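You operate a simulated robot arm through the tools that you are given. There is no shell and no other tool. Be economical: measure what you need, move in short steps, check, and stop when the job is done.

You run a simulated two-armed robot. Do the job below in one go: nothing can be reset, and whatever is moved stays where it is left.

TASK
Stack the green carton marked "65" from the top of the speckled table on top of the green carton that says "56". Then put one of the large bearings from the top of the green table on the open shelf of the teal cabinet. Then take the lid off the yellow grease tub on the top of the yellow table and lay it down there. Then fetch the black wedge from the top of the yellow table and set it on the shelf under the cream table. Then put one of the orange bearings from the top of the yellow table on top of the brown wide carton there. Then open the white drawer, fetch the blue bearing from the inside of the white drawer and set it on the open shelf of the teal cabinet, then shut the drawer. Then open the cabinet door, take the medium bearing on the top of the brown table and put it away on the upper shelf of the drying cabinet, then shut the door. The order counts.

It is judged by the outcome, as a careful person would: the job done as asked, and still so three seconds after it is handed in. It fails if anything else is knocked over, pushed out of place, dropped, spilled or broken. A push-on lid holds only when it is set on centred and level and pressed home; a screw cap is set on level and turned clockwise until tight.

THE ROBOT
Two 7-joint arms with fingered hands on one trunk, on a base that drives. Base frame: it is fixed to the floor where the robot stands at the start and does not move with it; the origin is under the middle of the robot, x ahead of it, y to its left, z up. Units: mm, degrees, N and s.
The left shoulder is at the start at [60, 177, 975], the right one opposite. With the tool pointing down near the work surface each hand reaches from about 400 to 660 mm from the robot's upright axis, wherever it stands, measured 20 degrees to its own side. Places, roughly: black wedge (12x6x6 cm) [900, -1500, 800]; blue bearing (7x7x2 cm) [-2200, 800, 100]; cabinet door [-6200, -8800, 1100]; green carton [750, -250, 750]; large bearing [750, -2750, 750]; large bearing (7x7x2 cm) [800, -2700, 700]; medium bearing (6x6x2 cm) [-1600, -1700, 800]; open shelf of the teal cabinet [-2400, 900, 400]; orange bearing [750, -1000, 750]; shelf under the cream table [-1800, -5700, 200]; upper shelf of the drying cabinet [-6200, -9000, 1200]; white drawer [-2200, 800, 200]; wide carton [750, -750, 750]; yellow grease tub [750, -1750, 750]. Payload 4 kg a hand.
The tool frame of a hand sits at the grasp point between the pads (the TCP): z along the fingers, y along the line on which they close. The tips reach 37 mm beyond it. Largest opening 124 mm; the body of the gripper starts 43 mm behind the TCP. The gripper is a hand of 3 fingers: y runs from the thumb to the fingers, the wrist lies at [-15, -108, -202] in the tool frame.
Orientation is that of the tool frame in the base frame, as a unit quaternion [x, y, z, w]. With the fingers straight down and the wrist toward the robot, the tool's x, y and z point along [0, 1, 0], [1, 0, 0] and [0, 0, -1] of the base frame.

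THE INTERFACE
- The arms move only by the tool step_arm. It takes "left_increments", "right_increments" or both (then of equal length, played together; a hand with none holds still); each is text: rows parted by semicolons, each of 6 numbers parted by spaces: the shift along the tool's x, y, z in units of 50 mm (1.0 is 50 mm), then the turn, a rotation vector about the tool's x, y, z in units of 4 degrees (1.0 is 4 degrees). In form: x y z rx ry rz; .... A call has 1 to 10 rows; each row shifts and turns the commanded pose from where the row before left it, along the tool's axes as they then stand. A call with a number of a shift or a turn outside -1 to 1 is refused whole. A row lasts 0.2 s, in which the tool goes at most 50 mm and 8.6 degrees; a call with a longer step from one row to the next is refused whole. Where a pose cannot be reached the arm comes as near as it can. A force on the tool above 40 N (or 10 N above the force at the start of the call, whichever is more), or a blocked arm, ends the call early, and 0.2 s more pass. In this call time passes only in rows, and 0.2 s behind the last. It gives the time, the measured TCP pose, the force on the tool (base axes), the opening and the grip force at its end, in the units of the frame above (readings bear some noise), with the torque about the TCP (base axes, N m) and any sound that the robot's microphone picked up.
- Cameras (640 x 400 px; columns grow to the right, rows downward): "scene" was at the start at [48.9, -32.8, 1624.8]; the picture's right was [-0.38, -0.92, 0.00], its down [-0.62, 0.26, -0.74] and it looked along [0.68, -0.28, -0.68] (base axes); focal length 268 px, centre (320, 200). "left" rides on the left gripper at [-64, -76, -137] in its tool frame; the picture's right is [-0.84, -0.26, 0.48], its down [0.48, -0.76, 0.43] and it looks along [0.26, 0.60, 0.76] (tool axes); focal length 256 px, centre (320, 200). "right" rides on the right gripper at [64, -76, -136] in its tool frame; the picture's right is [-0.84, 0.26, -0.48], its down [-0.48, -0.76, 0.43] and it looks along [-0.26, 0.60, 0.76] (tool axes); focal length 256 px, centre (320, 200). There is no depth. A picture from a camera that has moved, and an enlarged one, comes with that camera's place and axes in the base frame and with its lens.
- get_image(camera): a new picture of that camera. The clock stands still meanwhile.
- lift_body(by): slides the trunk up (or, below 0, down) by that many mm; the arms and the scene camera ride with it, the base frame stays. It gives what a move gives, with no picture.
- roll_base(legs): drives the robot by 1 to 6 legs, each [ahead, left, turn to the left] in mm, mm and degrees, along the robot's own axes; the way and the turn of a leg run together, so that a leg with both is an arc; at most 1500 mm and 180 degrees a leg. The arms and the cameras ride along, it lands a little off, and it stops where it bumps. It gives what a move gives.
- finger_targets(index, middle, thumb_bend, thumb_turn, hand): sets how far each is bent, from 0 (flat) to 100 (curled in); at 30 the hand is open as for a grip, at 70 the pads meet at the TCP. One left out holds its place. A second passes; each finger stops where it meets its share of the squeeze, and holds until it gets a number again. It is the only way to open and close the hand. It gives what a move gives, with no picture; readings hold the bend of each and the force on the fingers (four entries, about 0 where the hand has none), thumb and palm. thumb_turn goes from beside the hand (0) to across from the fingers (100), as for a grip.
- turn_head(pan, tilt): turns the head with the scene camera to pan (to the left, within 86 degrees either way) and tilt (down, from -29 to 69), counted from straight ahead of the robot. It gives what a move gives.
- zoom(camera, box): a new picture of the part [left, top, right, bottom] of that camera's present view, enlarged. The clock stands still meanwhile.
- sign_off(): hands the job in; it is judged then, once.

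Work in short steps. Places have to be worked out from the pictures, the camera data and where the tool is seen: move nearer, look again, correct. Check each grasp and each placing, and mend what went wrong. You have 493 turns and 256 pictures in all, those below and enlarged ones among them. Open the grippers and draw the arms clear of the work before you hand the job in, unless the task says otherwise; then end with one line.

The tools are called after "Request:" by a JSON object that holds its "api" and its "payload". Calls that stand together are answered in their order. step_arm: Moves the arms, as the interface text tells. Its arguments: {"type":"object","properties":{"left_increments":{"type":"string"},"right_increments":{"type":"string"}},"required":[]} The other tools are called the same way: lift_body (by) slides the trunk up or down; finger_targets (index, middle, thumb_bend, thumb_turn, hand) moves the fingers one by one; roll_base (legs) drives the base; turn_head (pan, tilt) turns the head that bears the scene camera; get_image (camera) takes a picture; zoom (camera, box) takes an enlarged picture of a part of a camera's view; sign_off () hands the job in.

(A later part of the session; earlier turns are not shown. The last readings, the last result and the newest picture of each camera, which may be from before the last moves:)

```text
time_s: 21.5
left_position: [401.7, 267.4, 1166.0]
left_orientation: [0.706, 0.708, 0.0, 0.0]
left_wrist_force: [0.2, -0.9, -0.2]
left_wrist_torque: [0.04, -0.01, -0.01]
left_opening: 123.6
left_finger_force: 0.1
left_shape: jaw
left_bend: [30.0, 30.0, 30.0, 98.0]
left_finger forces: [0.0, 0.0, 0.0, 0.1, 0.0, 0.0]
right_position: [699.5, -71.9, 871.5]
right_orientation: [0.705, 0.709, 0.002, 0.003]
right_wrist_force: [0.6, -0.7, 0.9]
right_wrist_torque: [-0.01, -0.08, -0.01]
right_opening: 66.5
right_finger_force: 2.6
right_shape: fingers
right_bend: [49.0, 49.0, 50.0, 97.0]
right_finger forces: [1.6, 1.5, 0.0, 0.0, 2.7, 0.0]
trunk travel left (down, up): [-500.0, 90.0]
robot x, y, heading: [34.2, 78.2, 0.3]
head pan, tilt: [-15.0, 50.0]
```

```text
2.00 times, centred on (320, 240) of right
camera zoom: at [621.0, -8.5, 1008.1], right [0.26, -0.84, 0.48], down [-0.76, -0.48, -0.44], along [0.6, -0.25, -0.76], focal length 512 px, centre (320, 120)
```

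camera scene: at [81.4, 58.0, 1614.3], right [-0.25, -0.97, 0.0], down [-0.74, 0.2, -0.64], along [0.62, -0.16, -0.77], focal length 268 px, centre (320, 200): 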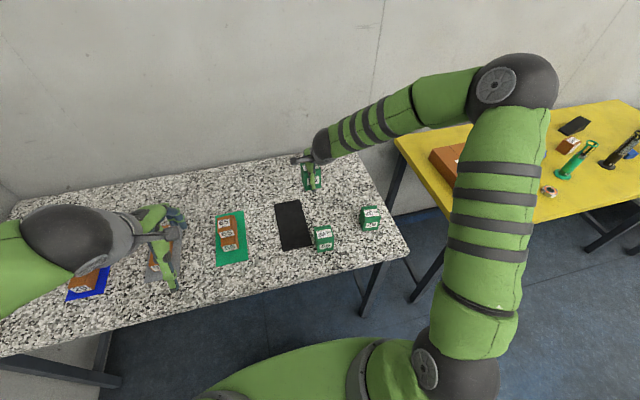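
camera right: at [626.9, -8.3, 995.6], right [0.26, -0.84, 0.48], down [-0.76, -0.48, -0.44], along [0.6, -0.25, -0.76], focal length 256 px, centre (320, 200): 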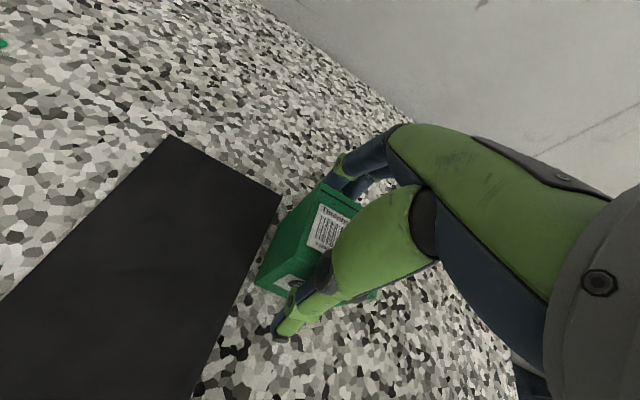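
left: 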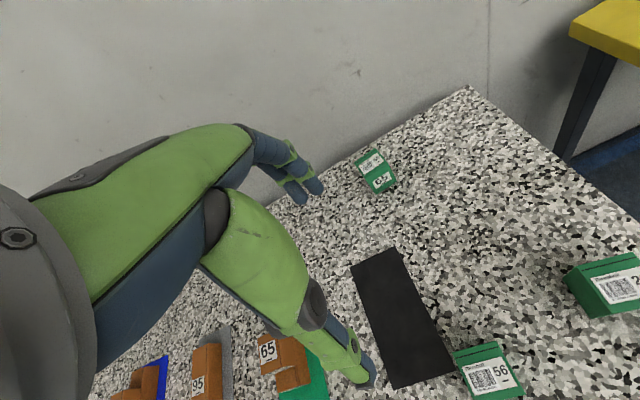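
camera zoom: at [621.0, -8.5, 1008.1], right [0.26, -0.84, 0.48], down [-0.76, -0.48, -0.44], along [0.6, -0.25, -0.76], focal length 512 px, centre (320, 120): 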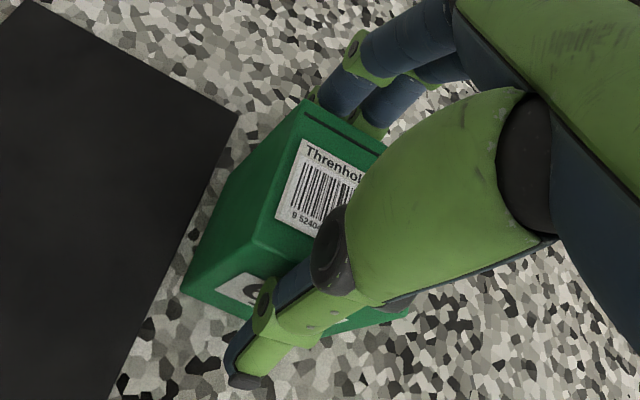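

Balanced contact on both sides now. I tighten moderately.

Request:
{"api": "finger_targets", "payload": {"hand": "right", "index": 55, "middle": 55, "thumb_bend": 55}}

Request:
{"api": "zoom", "payload": {"camera": "right", "box": [220, 140, 420, 340]}}

```text
time_s: 22.5
left_position: [401.0, 265.7, 1165.0]
left_orientation: [0.706, 0.708, 0.0, -0.001]
left_wrist_force: [0.2, -0.2, 0.7]
left_wrist_torque: [0.03, 0.01, 0.0]
left_opening: 123.9
left_finger_force: 0.2
left_shape: jaw
left_bend: [30.0, 30.0, 30.0, 98.0]
left_finger forces: [0.1, 0.0, 0.0, 0.0, 0.1, 0.0]
right_position: [698.2, -72.1, 872.0]
right_orientation: [0.706, 0.708, 0.002, 0.002]
right_wrist_force: [1.7, -1.1, 6.0]
right_wrist_torque: [-0.05, -0.48, -0.03]
right_opening: 65.1
right_finger_force: 13.1
right_shape: fingers
right_bend: [50.0, 50.0, 52.0, 97.0]
right_finger forces: [7.2, 6.8, 0.1, 0.1, 12.2, 0.0]
trunk travel left (down, up): [-500.0, 90.0]
robot x, y, heading: [36.4, 74.6, 0.3]
head pan, tilt: [-15.0, 50.0]
```

```text
2.00 times, centred on (320, 240) of right
camera zoom: at [621.0, -8.4, 1008.5], right [0.26, -0.84, 0.48], down [-0.76, -0.48, -0.44], along [0.6, -0.25, -0.76], focal length 512 px, centre (320, 120)
```

zoom: 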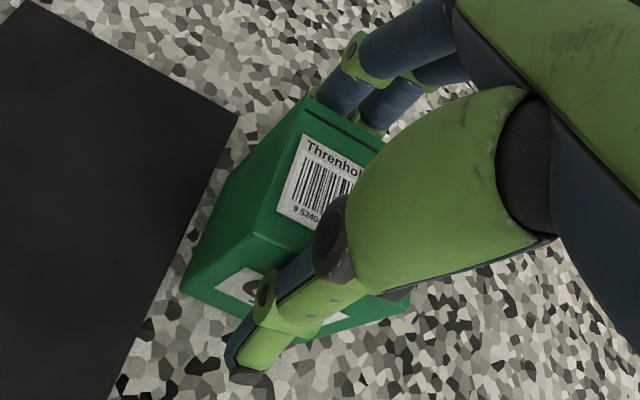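

Grip 13 N, carton weighs ~2 N; tilt is small. Lift 110 mm and look at carton and 56.

Request:
{"api": "step_arm", "payload": {"right_increments": "0 0 -0.5 0 0 0;0 0 -0.8 0 0 0;0 0 -0.9 0 0 0"}}

Request:
{"api": "zoom", "payload": {"camera": "scene", "box": [280, 150, 400, 250]}}

Request:
{"api": "zoom", "payload": {"camera": "right", "box": [220, 140, 420, 340]}}

```text
time_s: 23.3
left_position: [402.7, 267.3, 1164.4]
left_orientation: [0.706, 0.709, 0.0, 0.0]
left_wrist_force: [-0.1, 1.0, -0.8]
left_wrist_torque: [0.02, 0.0, 0.01]
left_opening: 123.6
left_finger_force: 0.0
left_shape: jaw
left_bend: [30.0, 30.0, 30.0, 98.0]
left_finger forces: [0.1, 0.0, 0.0, 0.0, 0.0, 0.1]
right_position: [697.7, -68.8, 982.1]
right_orientation: [0.706, 0.708, 0.002, 0.001]
right_wrist_force: [-1.0, -0.2, -2.3]
right_wrist_torque: [0.0, 0.02, -0.01]
right_opening: 60.8
right_finger_force: 8.4
right_shape: fingers
right_bend: [52.0, 52.0, 53.0, 97.0]
right_finger forces: [4.9, 4.0, 0.1, 0.0, 8.6, 0.0]
trunk travel left (down, up): [-500.0, 90.0]
robot x, y, heading: [35.2, 78.8, 0.3]
head pan, tilt: [-15.0, 50.0]
```

```text
4.00 times, centred on (340, 200) of scene
camera zoom: at [80.6, 58.5, 1614.2], right [-0.26, -0.97, 0.0], down [-0.74, 0.2, -0.64], along [0.62, -0.16, -0.77], focal length 1073 px, centre (240, 200)
```

zoom: 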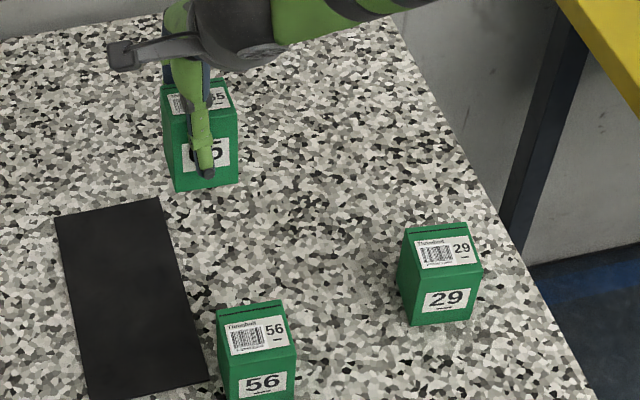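

```text
2.00 times, centred on (320, 240) of right
camera zoom: at [619.9, -5.0, 1118.7], right [0.26, -0.84, 0.48], down [-0.76, -0.49, -0.44], along [0.6, -0.25, -0.76], focal length 512 px, centre (320, 120)
```

zoom: 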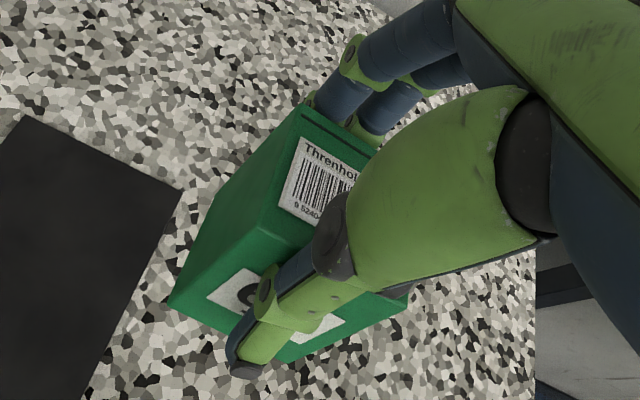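

Carton held upright. Now move toward 56 (est. (540,-77)), stopping 60 mm short to refine.

Request:
{"api": "step_arm", "payload": {"right_increments": "0 -0.8 0 0 0 0;0 -0.8 0 0 0 0;0 -0.3 0 0 0 0"}}

Request:
{"api": "get_image", "payload": {"camera": "right"}}

Request:
{"api": "zoom", "payload": {"camera": "scene", "box": [290, 170, 370, 260]}}

```text
time_s: 24.1
left_position: [403.0, 267.0, 1164.2]
left_orientation: [0.706, 0.708, 0.0, 0.0]
left_wrist_force: [0.0, 1.1, 0.3]
left_wrist_torque: [-0.03, -0.01, 0.01]
left_opening: 123.5
left_finger_force: 0.1
left_shape: jaw
left_bend: [30.0, 30.0, 30.0, 98.0]
left_finger forces: [0.0, 0.0, 0.1, 0.0, 0.0, 0.0]
right_position: [603.9, -70.6, 984.0]
right_orientation: [0.706, 0.708, 0.002, 0.001]
right_wrist_force: [0.9, -0.1, -2.0]
right_wrist_torque: [-0.03, 0.04, -0.03]
right_opening: 60.5
right_finger_force: 9.0
right_shape: fingers
right_bend: [52.0, 52.0, 53.0, 97.0]
right_finger forces: [4.9, 4.1, 0.0, 0.1, 8.5, 0.0]
trunk travel left (down, up): [-500.0, 90.0]
robot x, y, heading: [36.1, 79.3, 0.2]
head pan, tilt: [-15.0, 50.0]
```

```text
221 pictures are left
camera right: at [527.0, -7.0, 1119.1], right [0.26, -0.84, 0.48], down [-0.76, -0.49, -0.44], along [0.6, -0.25, -0.76], focal length 256 px, centre (320, 200)
```

right: 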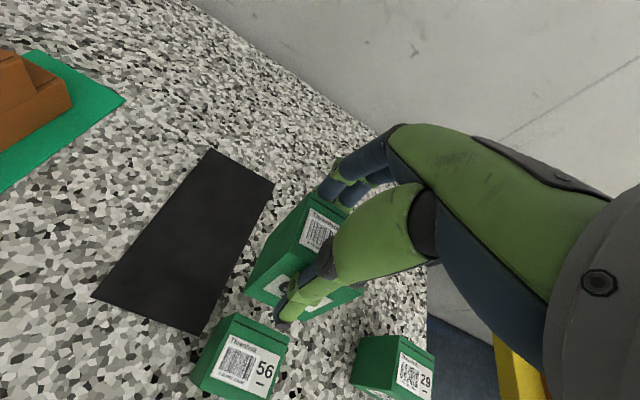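

```text
4.44 times, centred on (330, 215) of scene
camera zoom: at [81.4, 58.0, 1614.3], right [-0.26, -0.97, 0.0], down [-0.74, 0.2, -0.64], along [0.62, -0.16, -0.77], focal length 1192 px, centre (276, 133)
```

zoom: 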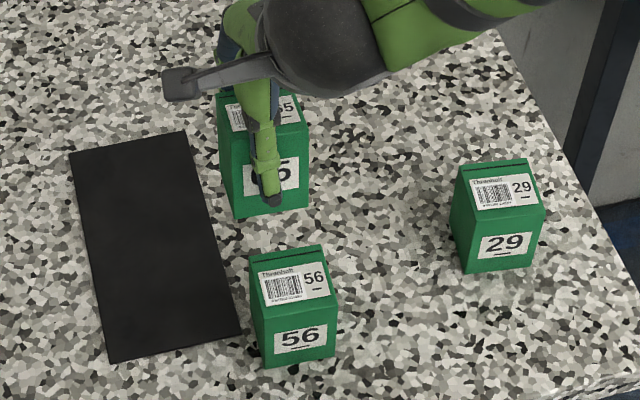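

56 refined to ≈(539,-75). I move over it and lower to about 8 mm above contact.

Request:
{"api": "step_arm", "payload": {"right_increments": "-0.04 -0.66 0 0 0 0;-0.04 -0.65 0 0 0 0;0 0 0.44 0 0 0"}}

Request:
{"api": "get_image", "payload": {"camera": "right"}}

Request:
{"api": "zoom", "payload": {"camera": "scene", "box": [290, 170, 370, 260]}}

```text
time_s: 24.9
left_position: [402.7, 265.9, 1164.5]
left_orientation: [0.706, 0.709, 0.0, 0.0]
left_wrist_force: [0.2, 0.2, 0.2]
left_wrist_torque: [0.0, 0.04, 0.01]
left_opening: 123.7
left_finger_force: 0.0
left_shape: jaw
left_bend: [30.0, 30.0, 30.0, 98.0]
left_finger forces: [0.0, 0.0, 0.0, 0.0, 0.0, 0.1]
right_position: [541.2, -75.2, 959.4]
right_orientation: [0.707, 0.708, 0.002, 0.002]
right_wrist_force: [-0.1, -0.4, -2.5]
right_wrist_torque: [-0.02, 0.04, 0.0]
right_opening: 60.5
right_finger_force: 8.6
right_shape: fingers
right_bend: [52.0, 52.0, 53.0, 97.0]
right_finger forces: [4.8, 3.9, 0.0, 0.1, 8.5, 0.1]
trunk travel left (down, up): [-500.0, 90.0]
robot x, y, heading: [34.6, 75.1, 0.2]
head pan, tilt: [-15.0, 50.0]
```

```text
219 pictures are left
camera right: at [463.4, -11.3, 1095.6], right [0.26, -0.84, 0.48], down [-0.76, -0.48, -0.44], along [0.6, -0.25, -0.76], focal length 256 px, centre (320, 200)
```

right: 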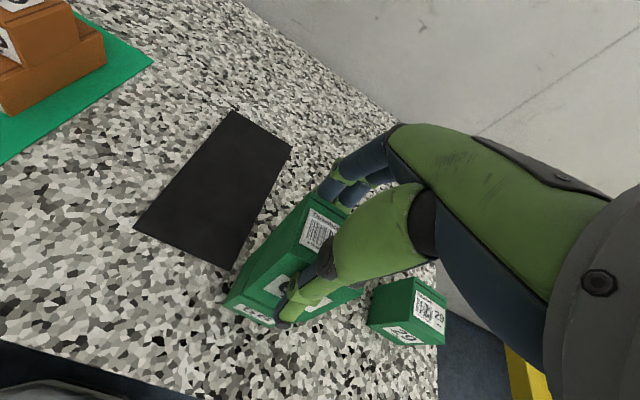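

```text
4.44 times, centred on (330, 215) of scene
camera zoom: at [82.5, 57.6, 1614.3], right [-0.26, -0.97, 0.0], down [-0.74, 0.2, -0.64], along [0.62, -0.16, -0.77], focal length 1192 px, centre (276, 133)
```

zoom: 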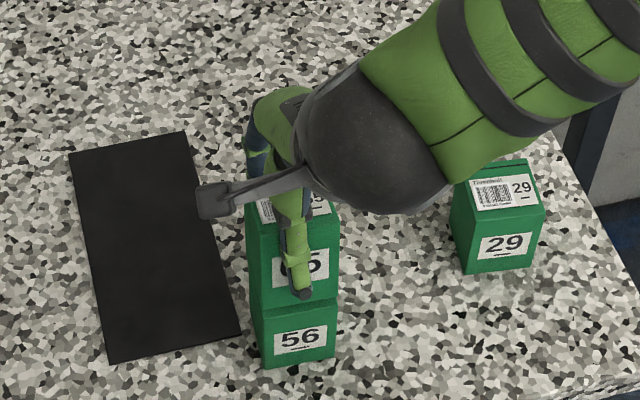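

Alignment is good in both axes. I lower in small rows until contact.

Request:
{"api": "step_arm", "payload": {"right_increments": "0 0 0.06 0 0 0;0 0 0.06 0 0 0;0 0 0.06 0 0 0"}}

Request:
{"api": "zoom", "payload": {"camera": "scene", "box": [310, 200, 360, 260]}}

```text
time_s: 25.7
left_position: [402.8, 267.4, 1166.1]
left_orientation: [0.706, 0.708, 0.001, 0.0]
left_wrist_force: [-0.3, -0.2, 0.6]
left_wrist_torque: [0.0, 0.0, 0.04]
left_opening: 123.6
left_finger_force: 0.1
left_shape: jaw
left_bend: [30.0, 30.0, 30.0, 98.0]
left_finger forces: [0.1, 0.0, 0.1, 0.0, 0.0, 0.1]
right_position: [537.9, -75.1, 952.9]
right_orientation: [0.706, 0.708, 0.003, 0.003]
right_wrist_force: [-0.4, 2.3, 7.7]
right_wrist_torque: [0.0, -0.17, 0.03]
right_opening: 60.9
right_finger_force: 10.4
right_shape: fingers
right_bend: [52.0, 52.0, 53.0, 97.0]
right_finger forces: [4.8, 4.5, 0.0, 0.1, 11.6, 0.1]
trunk travel left (down, up): [-500.0, 90.0]
robot x, y, heading: [32.2, 78.9, 0.2]
head pan, tilt: [-15.0, 50.0]
```

```text
6.67 times, centred on (335, 230) of scene
camera zoom: at [80.7, 58.3, 1614.6], right [-0.26, -0.97, 0.0], down [-0.74, 0.2, -0.64], along [0.62, -0.16, -0.77], focal length 1788 px, centre (220, 0)
```

zoom: 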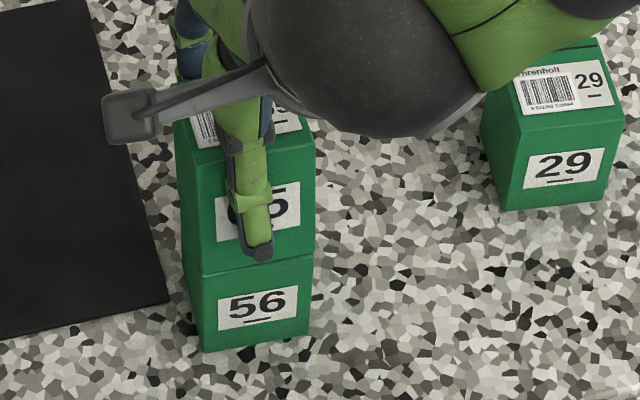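

Contact made and faces line up. Release gradually.

Request:
{"api": "finger_targets", "payload": {"hand": "right", "index": 46, "middle": 46, "thumb_bend": 46}}

Request:
{"api": "finger_targets", "payload": {"hand": "right", "index": 32, "middle": 32, "thumb_bend": 32}}

Request:
{"api": "step_arm", "payload": {"right_increments": "0 0 -0.4 0 0 0;0 0 -0.8 0 0 0;0 0 -0.9 0 0 0;0 0 -0.9 0 0 0"}}

Request:
{"api": "zoom", "payload": {"camera": "scene", "box": [290, 170, 370, 260]}}

Request:
{"api": "get_image", "payload": {"camera": "right"}}

```text
time_s: 26.7
left_position: [401.1, 267.4, 1163.6]
left_orientation: [0.706, 0.708, 0.0, -0.001]
left_wrist_force: [0.2, 0.2, 0.6]
left_wrist_torque: [-0.02, -0.04, 0.0]
left_opening: 123.9
left_finger_force: 0.1
left_shape: jaw
left_bend: [30.0, 30.0, 30.0, 98.0]
left_finger forces: [0.0, 0.0, 0.0, 0.0, 0.0, 0.0]
right_position: [539.5, -75.1, 950.6]
right_orientation: [0.706, 0.708, 0.003, 0.003]
right_wrist_force: [-1.0, -0.2, -0.6]
right_wrist_torque: [-0.03, -0.02, -0.01]
right_opening: 75.3
right_finger_force: 0.6
right_shape: fingers
right_bend: [46.0, 46.0, 46.0, 97.0]
right_finger forces: [0.0, 0.0, 0.0, 0.1, 0.7, 0.0]
trunk travel left (down, up): [-500.0, 90.0]
robot x, y, heading: [36.4, 77.4, 0.5]
head pan, tilt: [-15.0, 50.0]
```

```text
time_s: 27.7
left_position: [401.9, 266.3, 1164.4]
left_orientation: [0.706, 0.708, 0.0, 0.0]
left_wrist_force: [0.5, -0.4, -0.4]
left_wrist_torque: [0.03, -0.01, 0.01]
left_opening: 123.6
left_finger_force: 0.2
left_shape: jaw
left_bend: [30.0, 30.0, 30.0, 98.0]
left_finger forces: [0.0, 0.0, 0.0, 0.0, 0.0, 0.1]
right_position: [538.7, -74.5, 950.6]
right_orientation: [0.706, 0.708, 0.003, 0.002]
right_wrist_force: [0.2, 0.9, -0.1]
right_wrist_torque: [-0.03, 0.03, -0.02]
right_opening: 117.4
right_finger_force: 0.1
right_shape: fingers
right_bend: [32.0, 32.0, 32.0, 97.0]
right_finger forces: [0.1, 0.0, 0.0, 0.1, 0.0, 0.1]
trunk travel left (down, up): [-500.0, 90.0]
robot x, y, heading: [33.9, 80.5, 0.1]
head pan, tilt: [-15.0, 50.0]
```

```text
time_s: 28.7
left_position: [401.7, 266.6, 1164.5]
left_orientation: [0.706, 0.708, 0.0, 0.0]
left_wrist_force: [0.1, 0.0, 0.9]
left_wrist_torque: [0.02, -0.04, 0.03]
left_opening: 123.8
left_finger_force: 0.1
left_shape: jaw
left_bend: [30.0, 30.0, 30.0, 98.0]
left_finger forces: [0.0, 0.1, 0.0, 0.0, 0.0, 0.0]
right_position: [535.9, -76.3, 1100.7]
right_orientation: [0.706, 0.708, 0.002, 0.001]
right_wrist_force: [-0.7, -0.3, 0.2]
right_wrist_torque: [-0.01, 0.0, -0.01]
right_opening: 117.3
right_finger_force: 0.1
right_shape: fingers
right_bend: [32.0, 32.0, 32.0, 98.0]
right_finger forces: [0.0, 0.0, 0.1, 0.0, 0.0, 0.1]
trunk travel left (down, up): [-500.0, 90.0]
robot x, y, heading: [33.0, 79.1, 0.2]
head pan, tilt: [-15.0, 50.0]
```

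```text
4.44 times, centred on (330, 215) of scene
camera zoom: at [80.6, 58.2, 1614.3], right [-0.26, -0.97, 0.0], down [-0.74, 0.2, -0.64], along [0.62, -0.16, -0.77], focal length 1192 px, centre (276, 133)
```

zoom: 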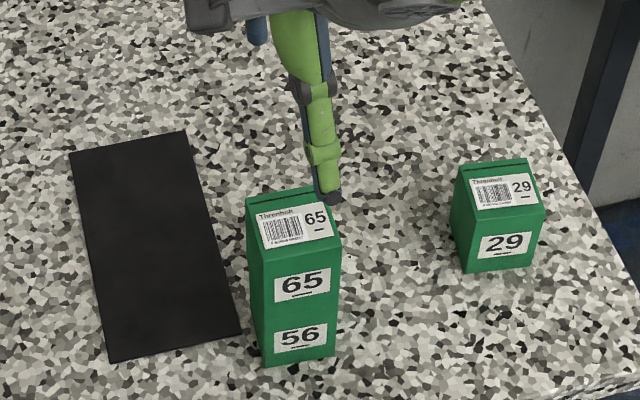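

```text
215 pictures are left
camera right: at [458.6, -11.9, 1237.3], right [0.26, -0.84, 0.48], down [-0.76, -0.49, -0.44], along [0.6, -0.25, -0.76], focal length 256 px, centre (320, 200)
```

right: 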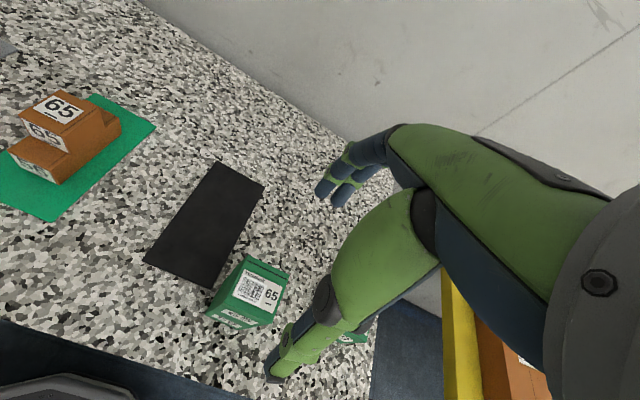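

Stack stands (65 on 56). Next the green table around y≈-2750; I look to the right to plan the drive.

Request:
{"api": "roll_base", "payload": {"legs": [[-190, 0, 0]]}}

Request:
{"api": "turn_head", "payload": {"pan": -70, "tilt": 25}}

Request:
{"api": "get_image", "payload": {"camera": "scene"}}

```text
time_s: 30.2
left_position: [211.5, 264.0, 1165.1]
left_orientation: [0.707, 0.707, 0.001, 0.0]
left_wrist_force: [-0.9, 0.8, 0.1]
left_wrist_torque: [0.02, -0.03, 0.0]
left_opening: 123.7
left_finger_force: 0.1
left_shape: jaw
left_bend: [30.0, 30.0, 30.0, 98.0]
left_finger forces: [0.0, 0.0, 0.0, 0.0, 0.0, 0.1]
right_position: [345.4, -78.3, 1100.6]
right_orientation: [0.707, 0.707, 0.002, 0.002]
right_wrist_force: [0.3, 0.2, 0.7]
right_wrist_torque: [0.0, -0.01, 0.01]
right_opening: 117.1
right_finger_force: 0.0
right_shape: fingers
right_bend: [32.0, 32.0, 32.0, 98.0]
right_finger forces: [0.1, 0.1, 0.0, 0.0, 0.1, 0.1]
trunk travel left (down, up): [-500.0, 90.0]
robot x, y, heading: [-156.2, 76.3, -0.1]
head pan, tilt: [-15.0, 50.0]
```

```text
time_s: 31.5
left_position: [212.0, 266.1, 1164.8]
left_orientation: [0.707, 0.707, 0.001, 0.0]
left_wrist_force: [-0.5, 0.0, 0.1]
left_wrist_torque: [0.01, 0.01, -0.02]
left_opening: 123.6
left_finger_force: 0.1
left_shape: jaw
left_bend: [30.0, 30.0, 30.0, 98.0]
left_finger forces: [0.0, 0.0, 0.0, 0.0, 0.1, 0.0]
right_position: [346.0, -78.9, 1100.2]
right_orientation: [0.707, 0.708, 0.002, 0.002]
right_wrist_force: [0.5, -0.3, 1.1]
right_wrist_torque: [-0.01, 0.01, -0.03]
right_opening: 117.4
right_finger_force: 0.1
right_shape: fingers
right_bend: [32.0, 32.0, 32.0, 98.0]
right_finger forces: [0.0, 0.0, 0.1, 0.0, 0.0, 0.0]
trunk travel left (down, up): [-500.0, 90.0]
robot x, y, heading: [-158.7, 75.5, 0.0]
head pan, tilt: [-70.0, 25.0]
```

```text
214 pictures are left
camera scene: at [-151.6, -9.1, 1651.8], right [-0.94, -0.34, 0.0], down [-0.14, 0.4, -0.91], along [0.31, -0.85, -0.42], focal length 268 px, centre (320, 200)
```

scene: 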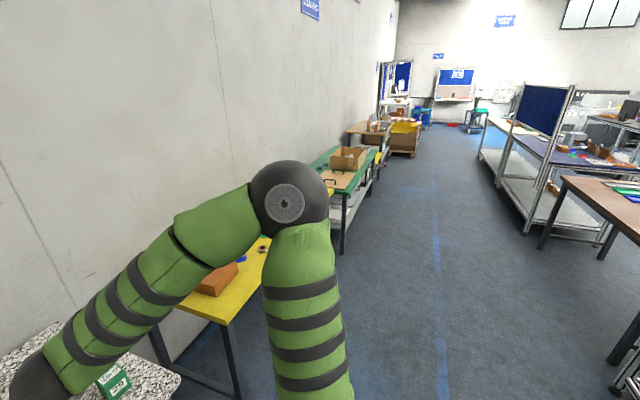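

Aisle is clear. Drive sideways right ~2620 mm to the green table.

Request:
{"api": "roll_base", "payload": {"legs": [[0, -1310, 0], [0, -1310, 0]]}}

Request:
{"api": "turn_head", "payload": {"pan": -10, "tilt": 45}}

Request:
{"api": "get_image", "payload": {"camera": "scene"}}

```text
time_s: 44.2
left_position: [265.6, -2326.7, 1165.1]
left_orientation: [0.698, 0.717, 0.0, 0.0]
left_wrist_force: [-0.8, -0.3, 1.5]
left_wrist_torque: [-0.01, -0.01, -0.01]
left_opening: 124.0
left_finger_force: 0.2
left_shape: jaw
left_bend: [30.0, 30.0, 30.0, 98.0]
left_finger forces: [0.0, 0.0, 0.0, 0.0, 0.1, 0.0]
right_position: [409.2, -2664.5, 1101.4]
right_orientation: [0.698, 0.716, 0.002, 0.001]
right_wrist_force: [0.3, 0.1, -0.1]
right_wrist_torque: [0.01, 0.0, 0.02]
right_opening: 117.5
right_finger_force: 0.1
right_shape: fingers
right_bend: [32.0, 32.0, 32.0, 98.0]
right_finger forces: [0.1, 0.0, 0.0, 0.0, 0.0, 0.0]
trunk travel left (down, up): [-500.0, 90.0]
robot x, y, heading: [-95.6, -2521.7, 1.8]
head pan, tilt: [-70.0, 25.0]
```

```text
time_s: 45.5
left_position: [266.0, -2325.4, 1166.0]
left_orientation: [0.698, 0.716, 0.0, 0.0]
left_wrist_force: [-0.2, 0.1, 0.3]
left_wrist_torque: [0.0, 0.03, -0.03]
left_opening: 123.7
left_finger_force: 0.0
left_shape: jaw
left_bend: [30.0, 30.0, 30.0, 98.0]
left_finger forces: [0.0, 0.0, 0.0, 0.0, 0.0, 0.0]
right_position: [409.2, -2665.8, 1099.6]
right_orientation: [0.698, 0.716, 0.002, 0.002]
right_wrist_force: [-0.7, 0.5, 0.3]
right_wrist_torque: [0.03, -0.05, 0.02]
right_opening: 117.4
right_finger_force: 0.0
right_shape: fingers
right_bend: [32.0, 32.0, 32.0, 98.0]
right_finger forces: [0.0, 0.0, 0.1, 0.0, 0.1, 0.0]
trunk travel left (down, up): [-500.0, 90.0]
robot x, y, heading: [-96.6, -2524.8, 1.6]
head pan, tilt: [-10.0, 45.0]
```

```text
213 pictures are left
camera scene: at [-44.3, -2536.1, 1621.3], right [-0.15, -0.99, 0.0], down [-0.7, 0.1, -0.71], along [0.7, -0.1, -0.71], focal length 268 px, centre (320, 200)
```

scene: 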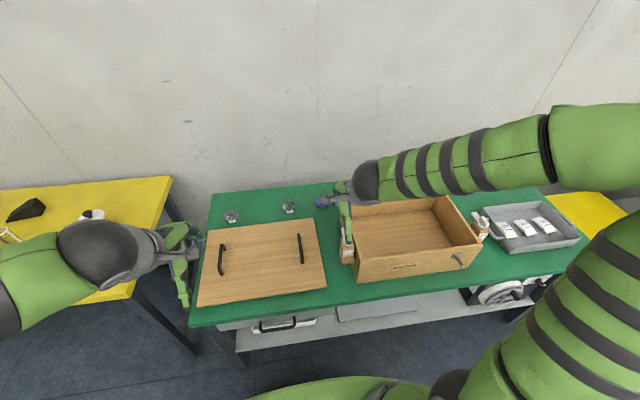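

Request:
{"api": "zoom", "payload": {"camera": "scene", "box": [190, 170, 360, 270]}}

Request:
{"api": "get_image", "payload": {"camera": "right"}}

```text
3.76 times, centred on (275, 220) of scene
camera zoom: at [-44.3, -2536.1, 1621.3], right [-0.15, -0.99, 0.0], down [-0.7, 0.1, -0.71], along [0.7, -0.1, -0.71], focal length 1010 px, centre (489, 125)
```

zoom: 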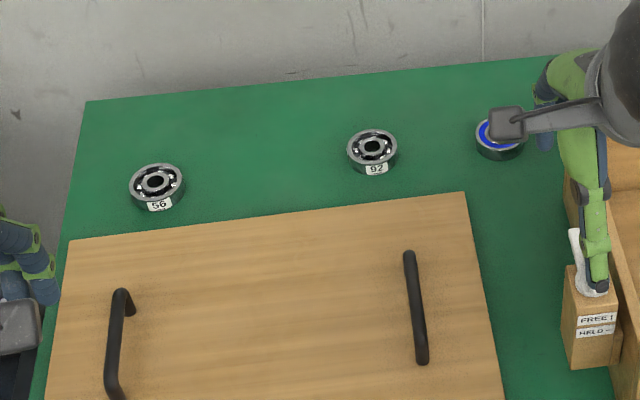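

```text
211 pictures are left
camera right: at [329.7, -2603.5, 1236.7], right [0.28, -0.83, 0.48], down [-0.75, -0.5, -0.44], along [0.61, -0.24, -0.76], focal length 256 px, centre (320, 200)
```

right: 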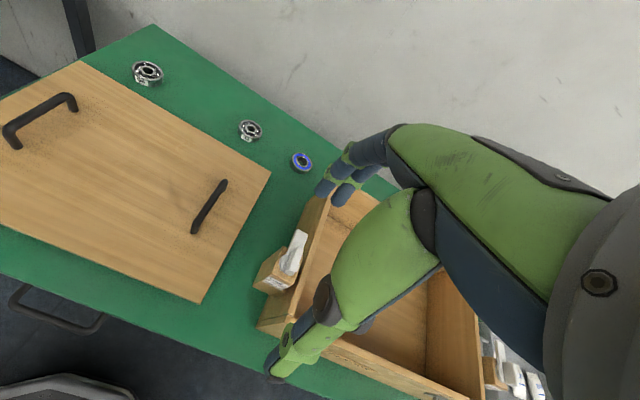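

Three bearings: "56" looks largest, "92" and a blue-sealed one smaller. I check the rest of the green table for other large bearings.

Request:
{"api": "turn_head", "payload": {"pan": -45, "tilt": 40}}

Request:
{"api": "get_image", "payload": {"camera": "scene"}}

Request:
{"api": "zoom", "payload": {"camera": "right", "box": [110, 40, 330, 190]}}

```text
time_s: 46.5
left_position: [265.7, -2326.1, 1165.4]
left_orientation: [0.698, 0.716, 0.0, 0.001]
left_wrist_force: [0.3, 0.2, -0.4]
left_wrist_torque: [-0.01, -0.01, 0.02]
left_opening: 123.5
left_finger_force: 0.0
left_shape: jaw
left_bend: [30.0, 30.0, 30.0, 98.0]
left_finger forces: [0.1, 0.0, 0.0, 0.1, 0.0, 0.1]
right_position: [407.9, -2665.0, 1099.8]
right_orientation: [0.697, 0.717, 0.001, 0.002]
right_wrist_force: [0.5, 0.8, 0.5]
right_wrist_torque: [0.02, 0.02, 0.0]
right_opening: 117.1
right_finger_force: 0.0
right_shape: fingers
right_bend: [32.0, 32.0, 32.0, 98.0]
right_finger forces: [0.0, 0.1, 0.0, 0.0, 0.1, 0.0]
trunk travel left (down, up): [-500.0, 90.0]
robot x, y, heading: [-98.3, -2520.2, 1.4]
head pan, tilt: [-45.0, 40.0]
```

```text
210 pictures are left
camera scene: at [-63.0, -2582.5, 1628.5], right [-0.69, -0.73, 0.0], down [-0.47, 0.44, -0.77], along [0.56, -0.53, -0.64], focal length 268 px, centre (320, 200)
```

scene: 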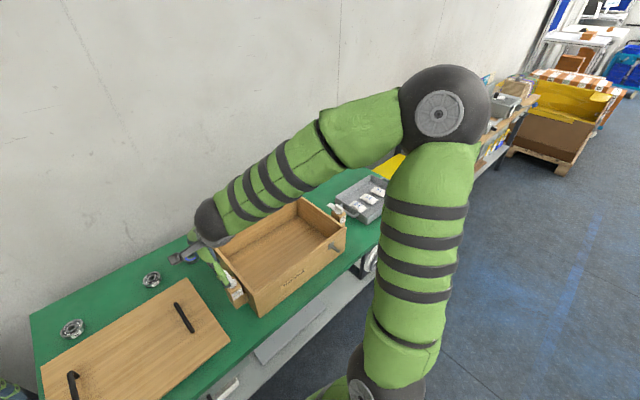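

```text
2.67 times, centred on (220, 115) of right
camera zoom: at [329.7, -2603.5, 1236.7], right [0.28, -0.83, 0.48], down [-0.75, -0.5, -0.44], along [0.61, -0.24, -0.76], focal length 683 px, centre (587, 427)
```

zoom: 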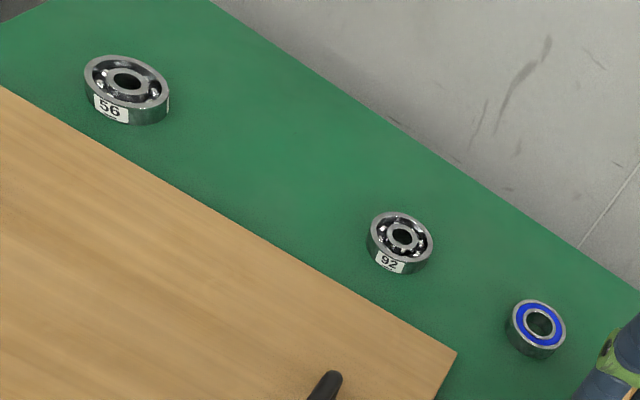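

Bearing "56" is the 70 mm (large) one: ≈(811,-2260), top z≈719. I drive up to the table with it ahead of the left shoulder, looking down to watch clearance.

Request:
{"api": "roll_base", "payload": {"legs": [[0, 85, -1.4], [100, 0, 0]]}}

Request:
{"api": "turn_head", "payload": {"pan": 0, "tilt": 60}}

Request:
{"api": "get_image", "payload": {"camera": "scene"}}

Request:
{"api": "get_image", "payload": {"camera": "left"}}

```text
time_s: 48.3
left_position: [371.5, -2247.2, 1164.7]
left_orientation: [0.707, 0.707, 0.0, -0.001]
left_wrist_force: [0.1, 0.2, 0.1]
left_wrist_torque: [0.01, 0.01, 0.06]
left_opening: 123.7
left_finger_force: 0.0
left_shape: jaw
left_bend: [30.0, 30.0, 30.0, 98.0]
left_finger forces: [0.1, 0.1, 0.0, 0.0, 0.2, 0.0]
right_position: [506.0, -2590.6, 1099.2]
right_orientation: [0.707, 0.707, 0.001, 0.002]
right_wrist_force: [0.3, 0.9, -0.7]
right_wrist_torque: [0.0, 0.06, 0.0]
right_opening: 117.4
right_finger_force: 0.0
right_shape: fingers
right_bend: [32.0, 32.0, 32.0, 98.0]
right_finger forces: [0.0, 0.0, 0.0, 0.1, 0.0, 0.0]
trunk travel left (down, up): [-500.0, 90.0]
robot x, y, heading: [0.2, -2437.3, -0.0]
head pan, tilt: [-45.0, 40.0]
```

```text
time_s: 49.4
left_position: [369.6, -2246.1, 1165.4]
left_orientation: [0.707, 0.708, 0.0, 0.0]
left_wrist_force: [0.2, -0.2, -0.5]
left_wrist_torque: [0.03, 0.03, -0.02]
left_opening: 123.5
left_finger_force: 0.0
left_shape: jaw
left_bend: [30.0, 30.0, 30.0, 98.0]
left_finger forces: [0.0, 0.0, 0.1, 0.0, 0.1, 0.0]
right_position: [504.1, -2590.2, 1100.6]
right_orientation: [0.707, 0.707, 0.001, 0.001]
right_wrist_force: [0.1, 0.0, -0.3]
right_wrist_torque: [-0.03, 0.02, 0.01]
right_opening: 117.1
right_finger_force: 0.1
right_shape: fingers
right_bend: [32.0, 32.0, 32.0, 98.0]
right_finger forces: [0.0, 0.0, 0.0, 0.0, 0.0, 0.0]
trunk travel left (down, up): [-500.0, 90.0]
robot x, y, heading: [1.7, -2435.7, 0.0]
head pan, tilt: [0.0, 60.0]
```

```text
208 pictures are left
camera scene: at [41.4, -2435.8, 1601.8], right [0.0, -1.0, 0.0], down [-0.87, 0.0, -0.5], along [0.5, 0.0, -0.87], focal length 268 px, centre (320, 200)
```

scene: 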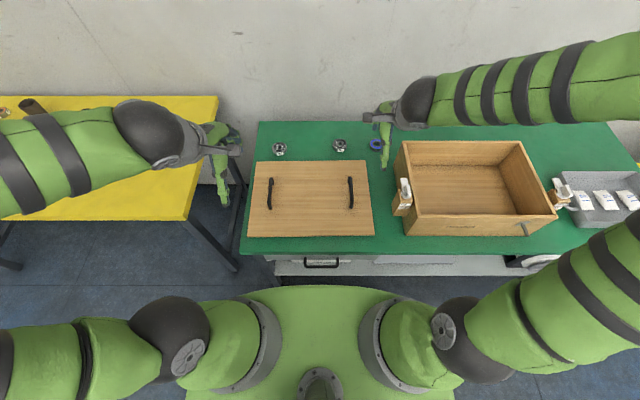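

```text
207 pictures are left
camera left: at [294.4, -2312.3, 1301.5], right [-0.26, -0.84, -0.48], down [-0.76, 0.48, -0.43], along [0.6, 0.26, -0.76], focal length 256 px, centre (320, 200)
```

left: 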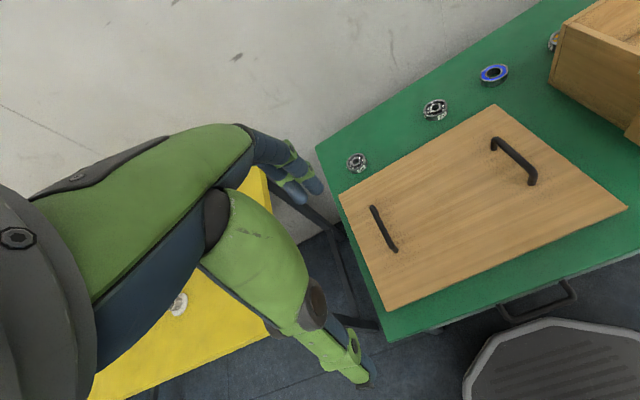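

Bearing confirmed ≈(809,-2260). Base front can advance ~70 mm more. I advance and lower the trunk 120 mm so the arm is level for long reach.

Request:
{"api": "roll_base", "payload": {"legs": [[68, 0, 0]]}}

Request:
{"api": "lift_body", "payload": {"by": -100}}

Request:
{"api": "step_arm", "payload": {"left_increments": "0 0.95 0 0 0 0;0 0.95 0 0 0 0;0 0.95 0 0 0 0;0 0.95 0 0 0 0;0 0.95 0 0 0 0;0 0.95 0 0 0 0;-0.2 0.95 0 0 0 0"}}

Request:
{"api": "get_image", "payload": {"camera": "left"}}

```text
time_s: 50.4
left_position: [439.2, -2248.3, 1163.9]
left_orientation: [0.706, 0.709, -0.001, -0.001]
left_wrist_force: [0.8, 0.0, 0.0]
left_wrist_torque: [0.04, 0.01, 0.0]
left_opening: 123.7
left_finger_force: 0.1
left_shape: jaw
left_bend: [30.0, 30.0, 30.0, 98.0]
left_finger forces: [0.0, 0.0, 0.1, 0.1, 0.0, 0.0]
right_position: [572.9, -2590.5, 1099.6]
right_orientation: [0.706, 0.708, 0.001, 0.001]
right_wrist_force: [-0.6, -0.1, 0.1]
right_wrist_torque: [0.01, 0.01, -0.01]
right_opening: 117.5
right_finger_force: 0.0
right_shape: fingers
right_bend: [32.0, 32.0, 32.0, 98.0]
right_finger forces: [0.0, 0.1, 0.0, 0.0, 0.0, 0.0]
trunk travel left (down, up): [-500.0, 90.0]
robot x, y, heading: [70.4, -2435.8, 0.3]
head pan, tilt: [0.0, 60.0]
```

```text
time_s: 51.8
left_position: [437.7, -2246.4, 1065.1]
left_orientation: [0.706, 0.708, 0.0, 0.0]
left_wrist_force: [-0.1, 0.3, -0.9]
left_wrist_torque: [-0.02, -0.02, -0.04]
left_opening: 123.8
left_finger_force: 0.1
left_shape: jaw
left_bend: [30.0, 30.0, 30.0, 98.0]
left_finger forces: [0.0, 0.0, 0.0, 0.1, 0.0, 0.1]
right_position: [571.6, -2589.6, 1000.3]
right_orientation: [0.707, 0.707, 0.002, 0.001]
right_wrist_force: [-0.2, -0.6, -0.2]
right_wrist_torque: [0.02, -0.03, 0.0]
right_opening: 117.4
right_finger_force: 0.1
right_shape: fingers
right_bend: [32.0, 32.0, 32.0, 98.0]
right_finger forces: [0.0, 0.1, 0.1, 0.0, 0.0, 0.1]
trunk travel left (down, up): [-400.0, 190.0]
robot x, y, heading: [72.4, -2436.2, -0.2]
head pan, tilt: [0.0, 60.0]
```

```text
time_s: 53.4
left_position: [771.4, -2255.6, 1068.0]
left_orientation: [0.706, 0.708, -0.001, -0.001]
left_wrist_force: [0.2, -0.3, -0.9]
left_wrist_torque: [-0.03, -0.02, -0.02]
left_opening: 123.9
left_finger_force: 0.0
left_shape: jaw
left_bend: [30.0, 30.0, 30.0, 98.0]
left_finger forces: [0.1, 0.0, 0.0, 0.0, 0.0, 0.0]
right_position: [572.9, -2590.7, 999.5]
right_orientation: [0.707, 0.707, 0.002, 0.0]
right_wrist_force: [-0.4, -0.1, -0.4]
right_wrist_torque: [-0.03, 0.0, -0.01]
right_opening: 117.3
right_finger_force: 0.1
right_shape: fingers
right_bend: [32.0, 32.0, 32.0, 98.0]
right_finger forces: [0.1, 0.1, 0.1, 0.1, 0.1, 0.0]
trunk travel left (down, up): [-400.0, 190.0]
robot x, y, heading: [70.0, -2436.4, 0.2]
head pan, tilt: [0.0, 60.0]
```

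```text
206 pictures are left
camera left: at [696.4, -2320.6, 1204.2], right [-0.25, -0.84, -0.48], down [-0.76, 0.48, -0.43], along [0.6, 0.26, -0.76], focal length 256 px, centre (320, 200)
```

left: 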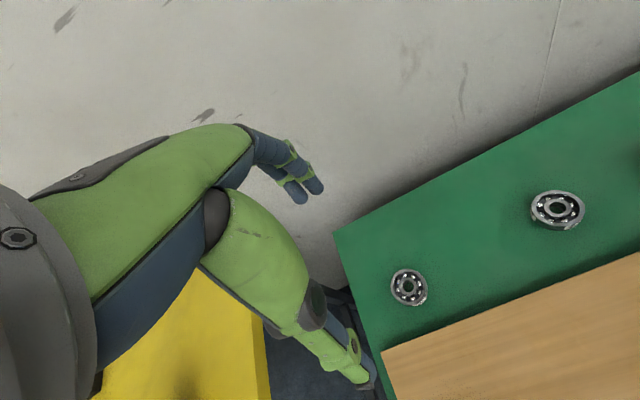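

Here "56" measures ~68 mm, "92" ~62 mm; "56" it is, at (810,-2261). Move over it and descend to z≈800.

Request:
{"api": "step_arm", "payload": {"left_increments": "-0.1 0.78 0 0 0 0;0 0 0.95 0 0 0;0 0 0.95 0 0 0;0 0 0.95 0 0 0;0 0 0.95 0 0 0;0 0 0.95 0 0 0;0 0 0.6 0 0 0"}}

Request:
{"api": "get_image", "payload": {"camera": "left"}}

Request:
{"api": "zoom", "payload": {"camera": "scene", "box": [200, 60, 380, 200]}}

```text
time_s: 55.0
left_position: [805.2, -2257.8, 797.7]
left_orientation: [0.706, 0.708, 0.0, 0.0]
left_wrist_force: [0.2, -0.2, -0.2]
left_wrist_torque: [0.02, -0.02, 0.0]
left_opening: 124.1
left_finger_force: 0.0
left_shape: jaw
left_bend: [30.0, 30.0, 30.0, 98.0]
left_finger forces: [0.1, 0.1, 0.0, 0.1, 0.0, 0.0]
right_position: [571.8, -2589.0, 999.8]
right_orientation: [0.707, 0.707, 0.002, 0.001]
right_wrist_force: [-0.2, 0.2, 0.2]
right_wrist_torque: [0.05, 0.03, 0.0]
right_opening: 117.2
right_finger_force: 0.0
right_shape: fingers
right_bend: [32.0, 32.0, 32.0, 98.0]
right_finger forces: [0.0, 0.0, 0.1, 0.0, 0.1, 0.0]
trunk travel left (down, up): [-400.0, 190.0]
robot x, y, heading: [70.4, -2435.5, 0.4]
head pan, tilt: [0.0, 60.0]
```

```text
205 pictures are left
camera left: at [730.8, -2323.0, 934.8], right [-0.25, -0.84, -0.48], down [-0.76, 0.48, -0.43], along [0.6, 0.26, -0.76], focal length 256 px, centre (320, 200)
```

left: 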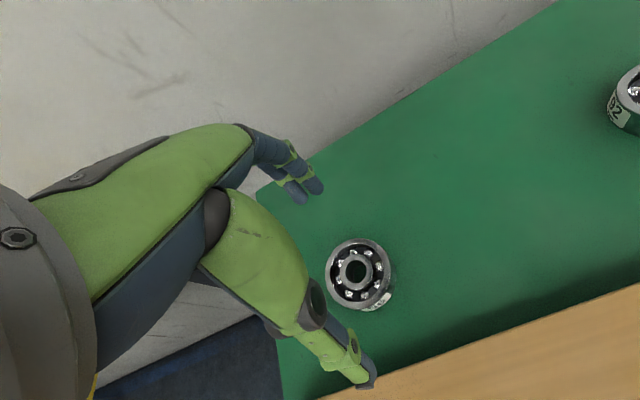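

```text
2.86 times, centred on (290, 130) of scene
camera zoom: at [109.2, -2435.6, 1501.8], right [0.0, -1.0, 0.0], down [-0.87, 0.0, -0.5], along [0.5, 0.0, -0.87], focal length 766 px, centre (406, 400)
```

zoom: 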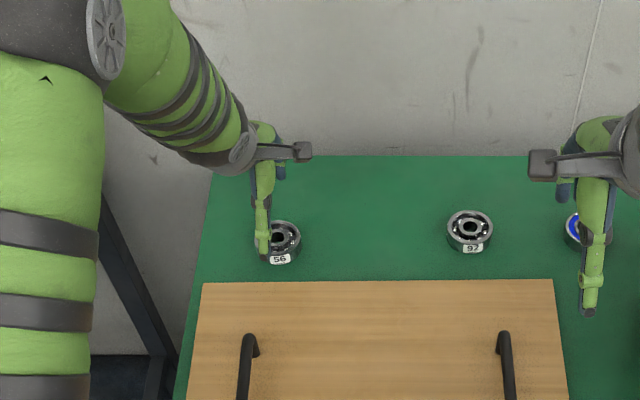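

Bearing at (812,-2261). I narrow the hand to clear the board, shift, and descend to z≈748.

Request:
{"api": "finger_targets", "payload": {"hand": "left", "index": 40, "middle": 40, "thumb_bend": 40}}

Request:
{"api": "step_arm", "payload": {"left_increments": "-0.07 0.12 0.5 0 0 0;0 0 0.3 0 0 0;0 0 0.2 0 0 0"}}

Request:
{"api": "get_image", "payload": {"camera": "left"}}

Request:
{"api": "zoom", "payload": {"camera": "scene", "box": [240, 100, 340, 180]}}

```text
time_s: 56.0
left_position: [806.4, -2257.4, 797.0]
left_orientation: [0.706, 0.708, -0.001, 0.0]
left_wrist_force: [0.0, -0.1, -0.3]
left_wrist_torque: [0.01, -0.03, 0.03]
left_opening: 93.6
left_finger_force: 0.1
left_shape: fingers
left_bend: [40.0, 40.0, 40.0, 98.0]
left_finger forces: [0.0, 0.0, 0.0, 0.1, 0.1, 0.0]
right_position: [572.3, -2590.2, 1000.0]
right_orientation: [0.707, 0.707, 0.001, 0.001]
right_wrist_force: [0.3, -0.7, 0.3]
right_wrist_torque: [0.02, 0.0, -0.03]
right_opening: 117.2
right_finger_force: 0.1
right_shape: fingers
right_bend: [32.0, 32.0, 32.0, 98.0]
right_finger forces: [0.0, 0.1, 0.0, 0.0, 0.0, 0.0]
trunk travel left (down, up): [-400.0, 190.0]
robot x, y, heading: [72.0, -2434.1, 0.3]
head pan, tilt: [0.0, 60.0]
```

```text
time_s: 56.8
left_position: [813.8, -2261.7, 748.3]
left_orientation: [0.705, 0.709, 0.0, -0.001]
left_wrist_force: [-0.7, -1.1, -0.1]
left_wrist_torque: [-0.04, 0.03, 0.01]
left_opening: 93.4
left_finger_force: 0.0
left_shape: fingers
left_bend: [40.0, 40.0, 40.0, 98.0]
left_finger forces: [0.1, 0.1, 0.0, 0.0, 0.0, 0.0]
right_position: [572.0, -2589.7, 999.4]
right_orientation: [0.707, 0.707, 0.001, 0.0]
right_wrist_force: [-0.4, 1.2, -0.2]
right_wrist_torque: [0.01, -0.01, 0.01]
right_opening: 117.4
right_finger_force: 0.0
right_shape: fingers
right_bend: [32.0, 32.0, 32.0, 98.0]
right_finger forces: [0.0, 0.0, 0.0, 0.1, 0.0, 0.0]
trunk travel left (down, up): [-400.0, 190.0]
robot x, y, heading: [72.7, -2434.1, -0.0]
head pan, tilt: [0.0, 60.0]
```

```text
203 pictures are left
camera left: at [737.9, -2327.0, 884.9], right [-0.25, -0.84, -0.48], down [-0.76, 0.48, -0.43], along [0.6, 0.26, -0.76], focal length 256 px, centre (320, 200)
```

left: 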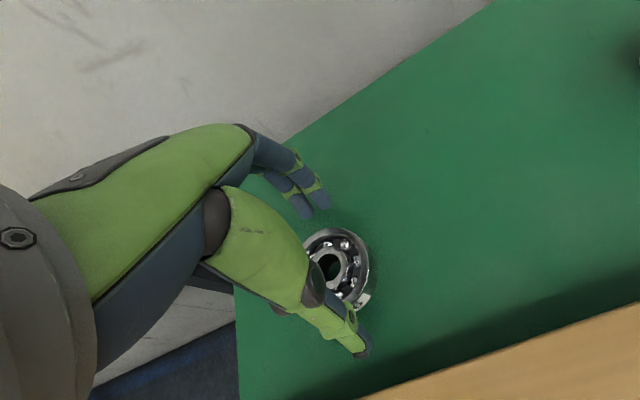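

```text
5.00 times, centred on (290, 140) of scene
camera zoom: at [108.9, -2435.6, 1501.8], right [0.0, -1.0, 0.0], down [-0.87, 0.0, -0.5], along [0.5, 0.0, -0.87], focal length 1341 px, centre (470, 500)
```

zoom: 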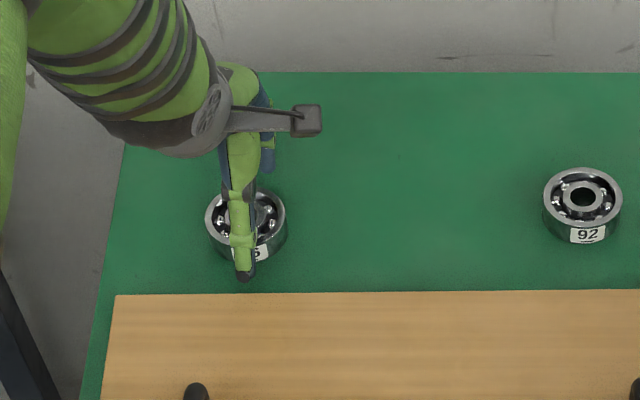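

Thumb just in front, fingers behind. I descend a few more mm, feeling for the table.

Request:
{"api": "step_arm", "payload": {"left_increments": "0 0 0.1 0 0 0;0 0 0.08 0 0 0"}}

Request:
{"api": "finger_targets", "payload": {"hand": "left", "index": 48, "middle": 48, "thumb_bend": 48}}

Request:
{"api": "get_image", "payload": {"camera": "left"}}

```text
time_s: 57.4
left_position: [814.7, -2262.5, 740.2]
left_orientation: [0.706, 0.708, 0.001, 0.002]
left_wrist_force: [0.3, 0.7, 8.6]
left_wrist_torque: [0.05, -0.44, 0.06]
left_opening: 93.4
left_finger_force: 4.2
left_shape: fingers
left_bend: [40.0, 40.0, 40.0, 98.0]
left_finger forces: [2.3, 5.7, 0.0, 0.1, 0.1, 0.1]
right_position: [572.2, -2589.5, 999.7]
right_orientation: [0.707, 0.708, 0.002, 0.002]
right_wrist_force: [0.6, 0.3, -0.1]
right_wrist_torque: [0.0, 0.03, -0.03]
right_opening: 117.3
right_finger_force: 0.1
right_shape: fingers
right_bend: [32.0, 32.0, 32.0, 98.0]
right_finger forces: [0.0, 0.0, 0.0, 0.0, 0.1, 0.0]
trunk travel left (down, up): [-400.0, 190.0]
robot x, y, heading: [69.2, -2432.4, 0.3]
head pan, tilt: [0.0, 60.0]
```

```text
time_s: 58.4
left_position: [814.2, -2264.6, 742.0]
left_orientation: [0.706, 0.709, 0.002, 0.001]
left_wrist_force: [7.0, 1.2, 24.1]
left_wrist_torque: [-0.01, -1.32, 0.03]
left_opening: 72.8
left_finger_force: 11.7
left_shape: fingers
left_bend: [46.0, 45.0, 48.0, 98.0]
left_finger forces: [12.6, 11.1, 0.0, 0.0, 0.5, 0.0]
right_position: [571.7, -2590.9, 1001.4]
right_orientation: [0.706, 0.708, 0.003, 0.001]
right_wrist_force: [0.5, -0.5, -0.4]
right_wrist_torque: [-0.02, 0.02, -0.03]
right_opening: 117.2
right_finger_force: 0.1
right_shape: fingers
right_bend: [32.0, 32.0, 32.0, 98.0]
right_finger forces: [0.0, 0.0, 0.0, 0.0, 0.0, 0.0]
trunk travel left (down, up): [-400.0, 190.0]
robot x, y, heading: [72.3, -2435.6, 0.1]
head pan, tilt: [0.0, 60.0]
```

```text
201 pictures are left
camera left: at [738.4, -2328.6, 877.9], right [-0.25, -0.84, -0.48], down [-0.76, 0.48, -0.44], along [0.6, 0.26, -0.76], focal length 256 px, centre (320, 200)
```

left: 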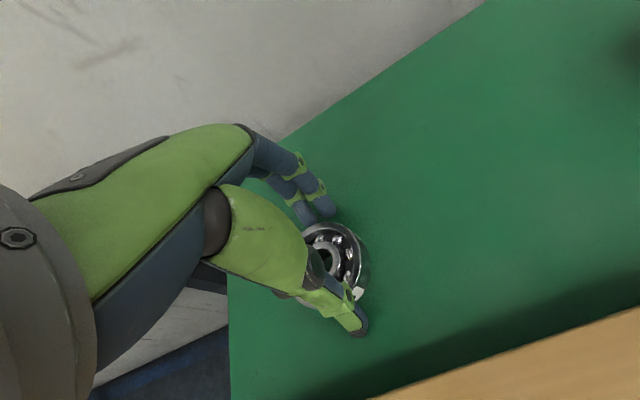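

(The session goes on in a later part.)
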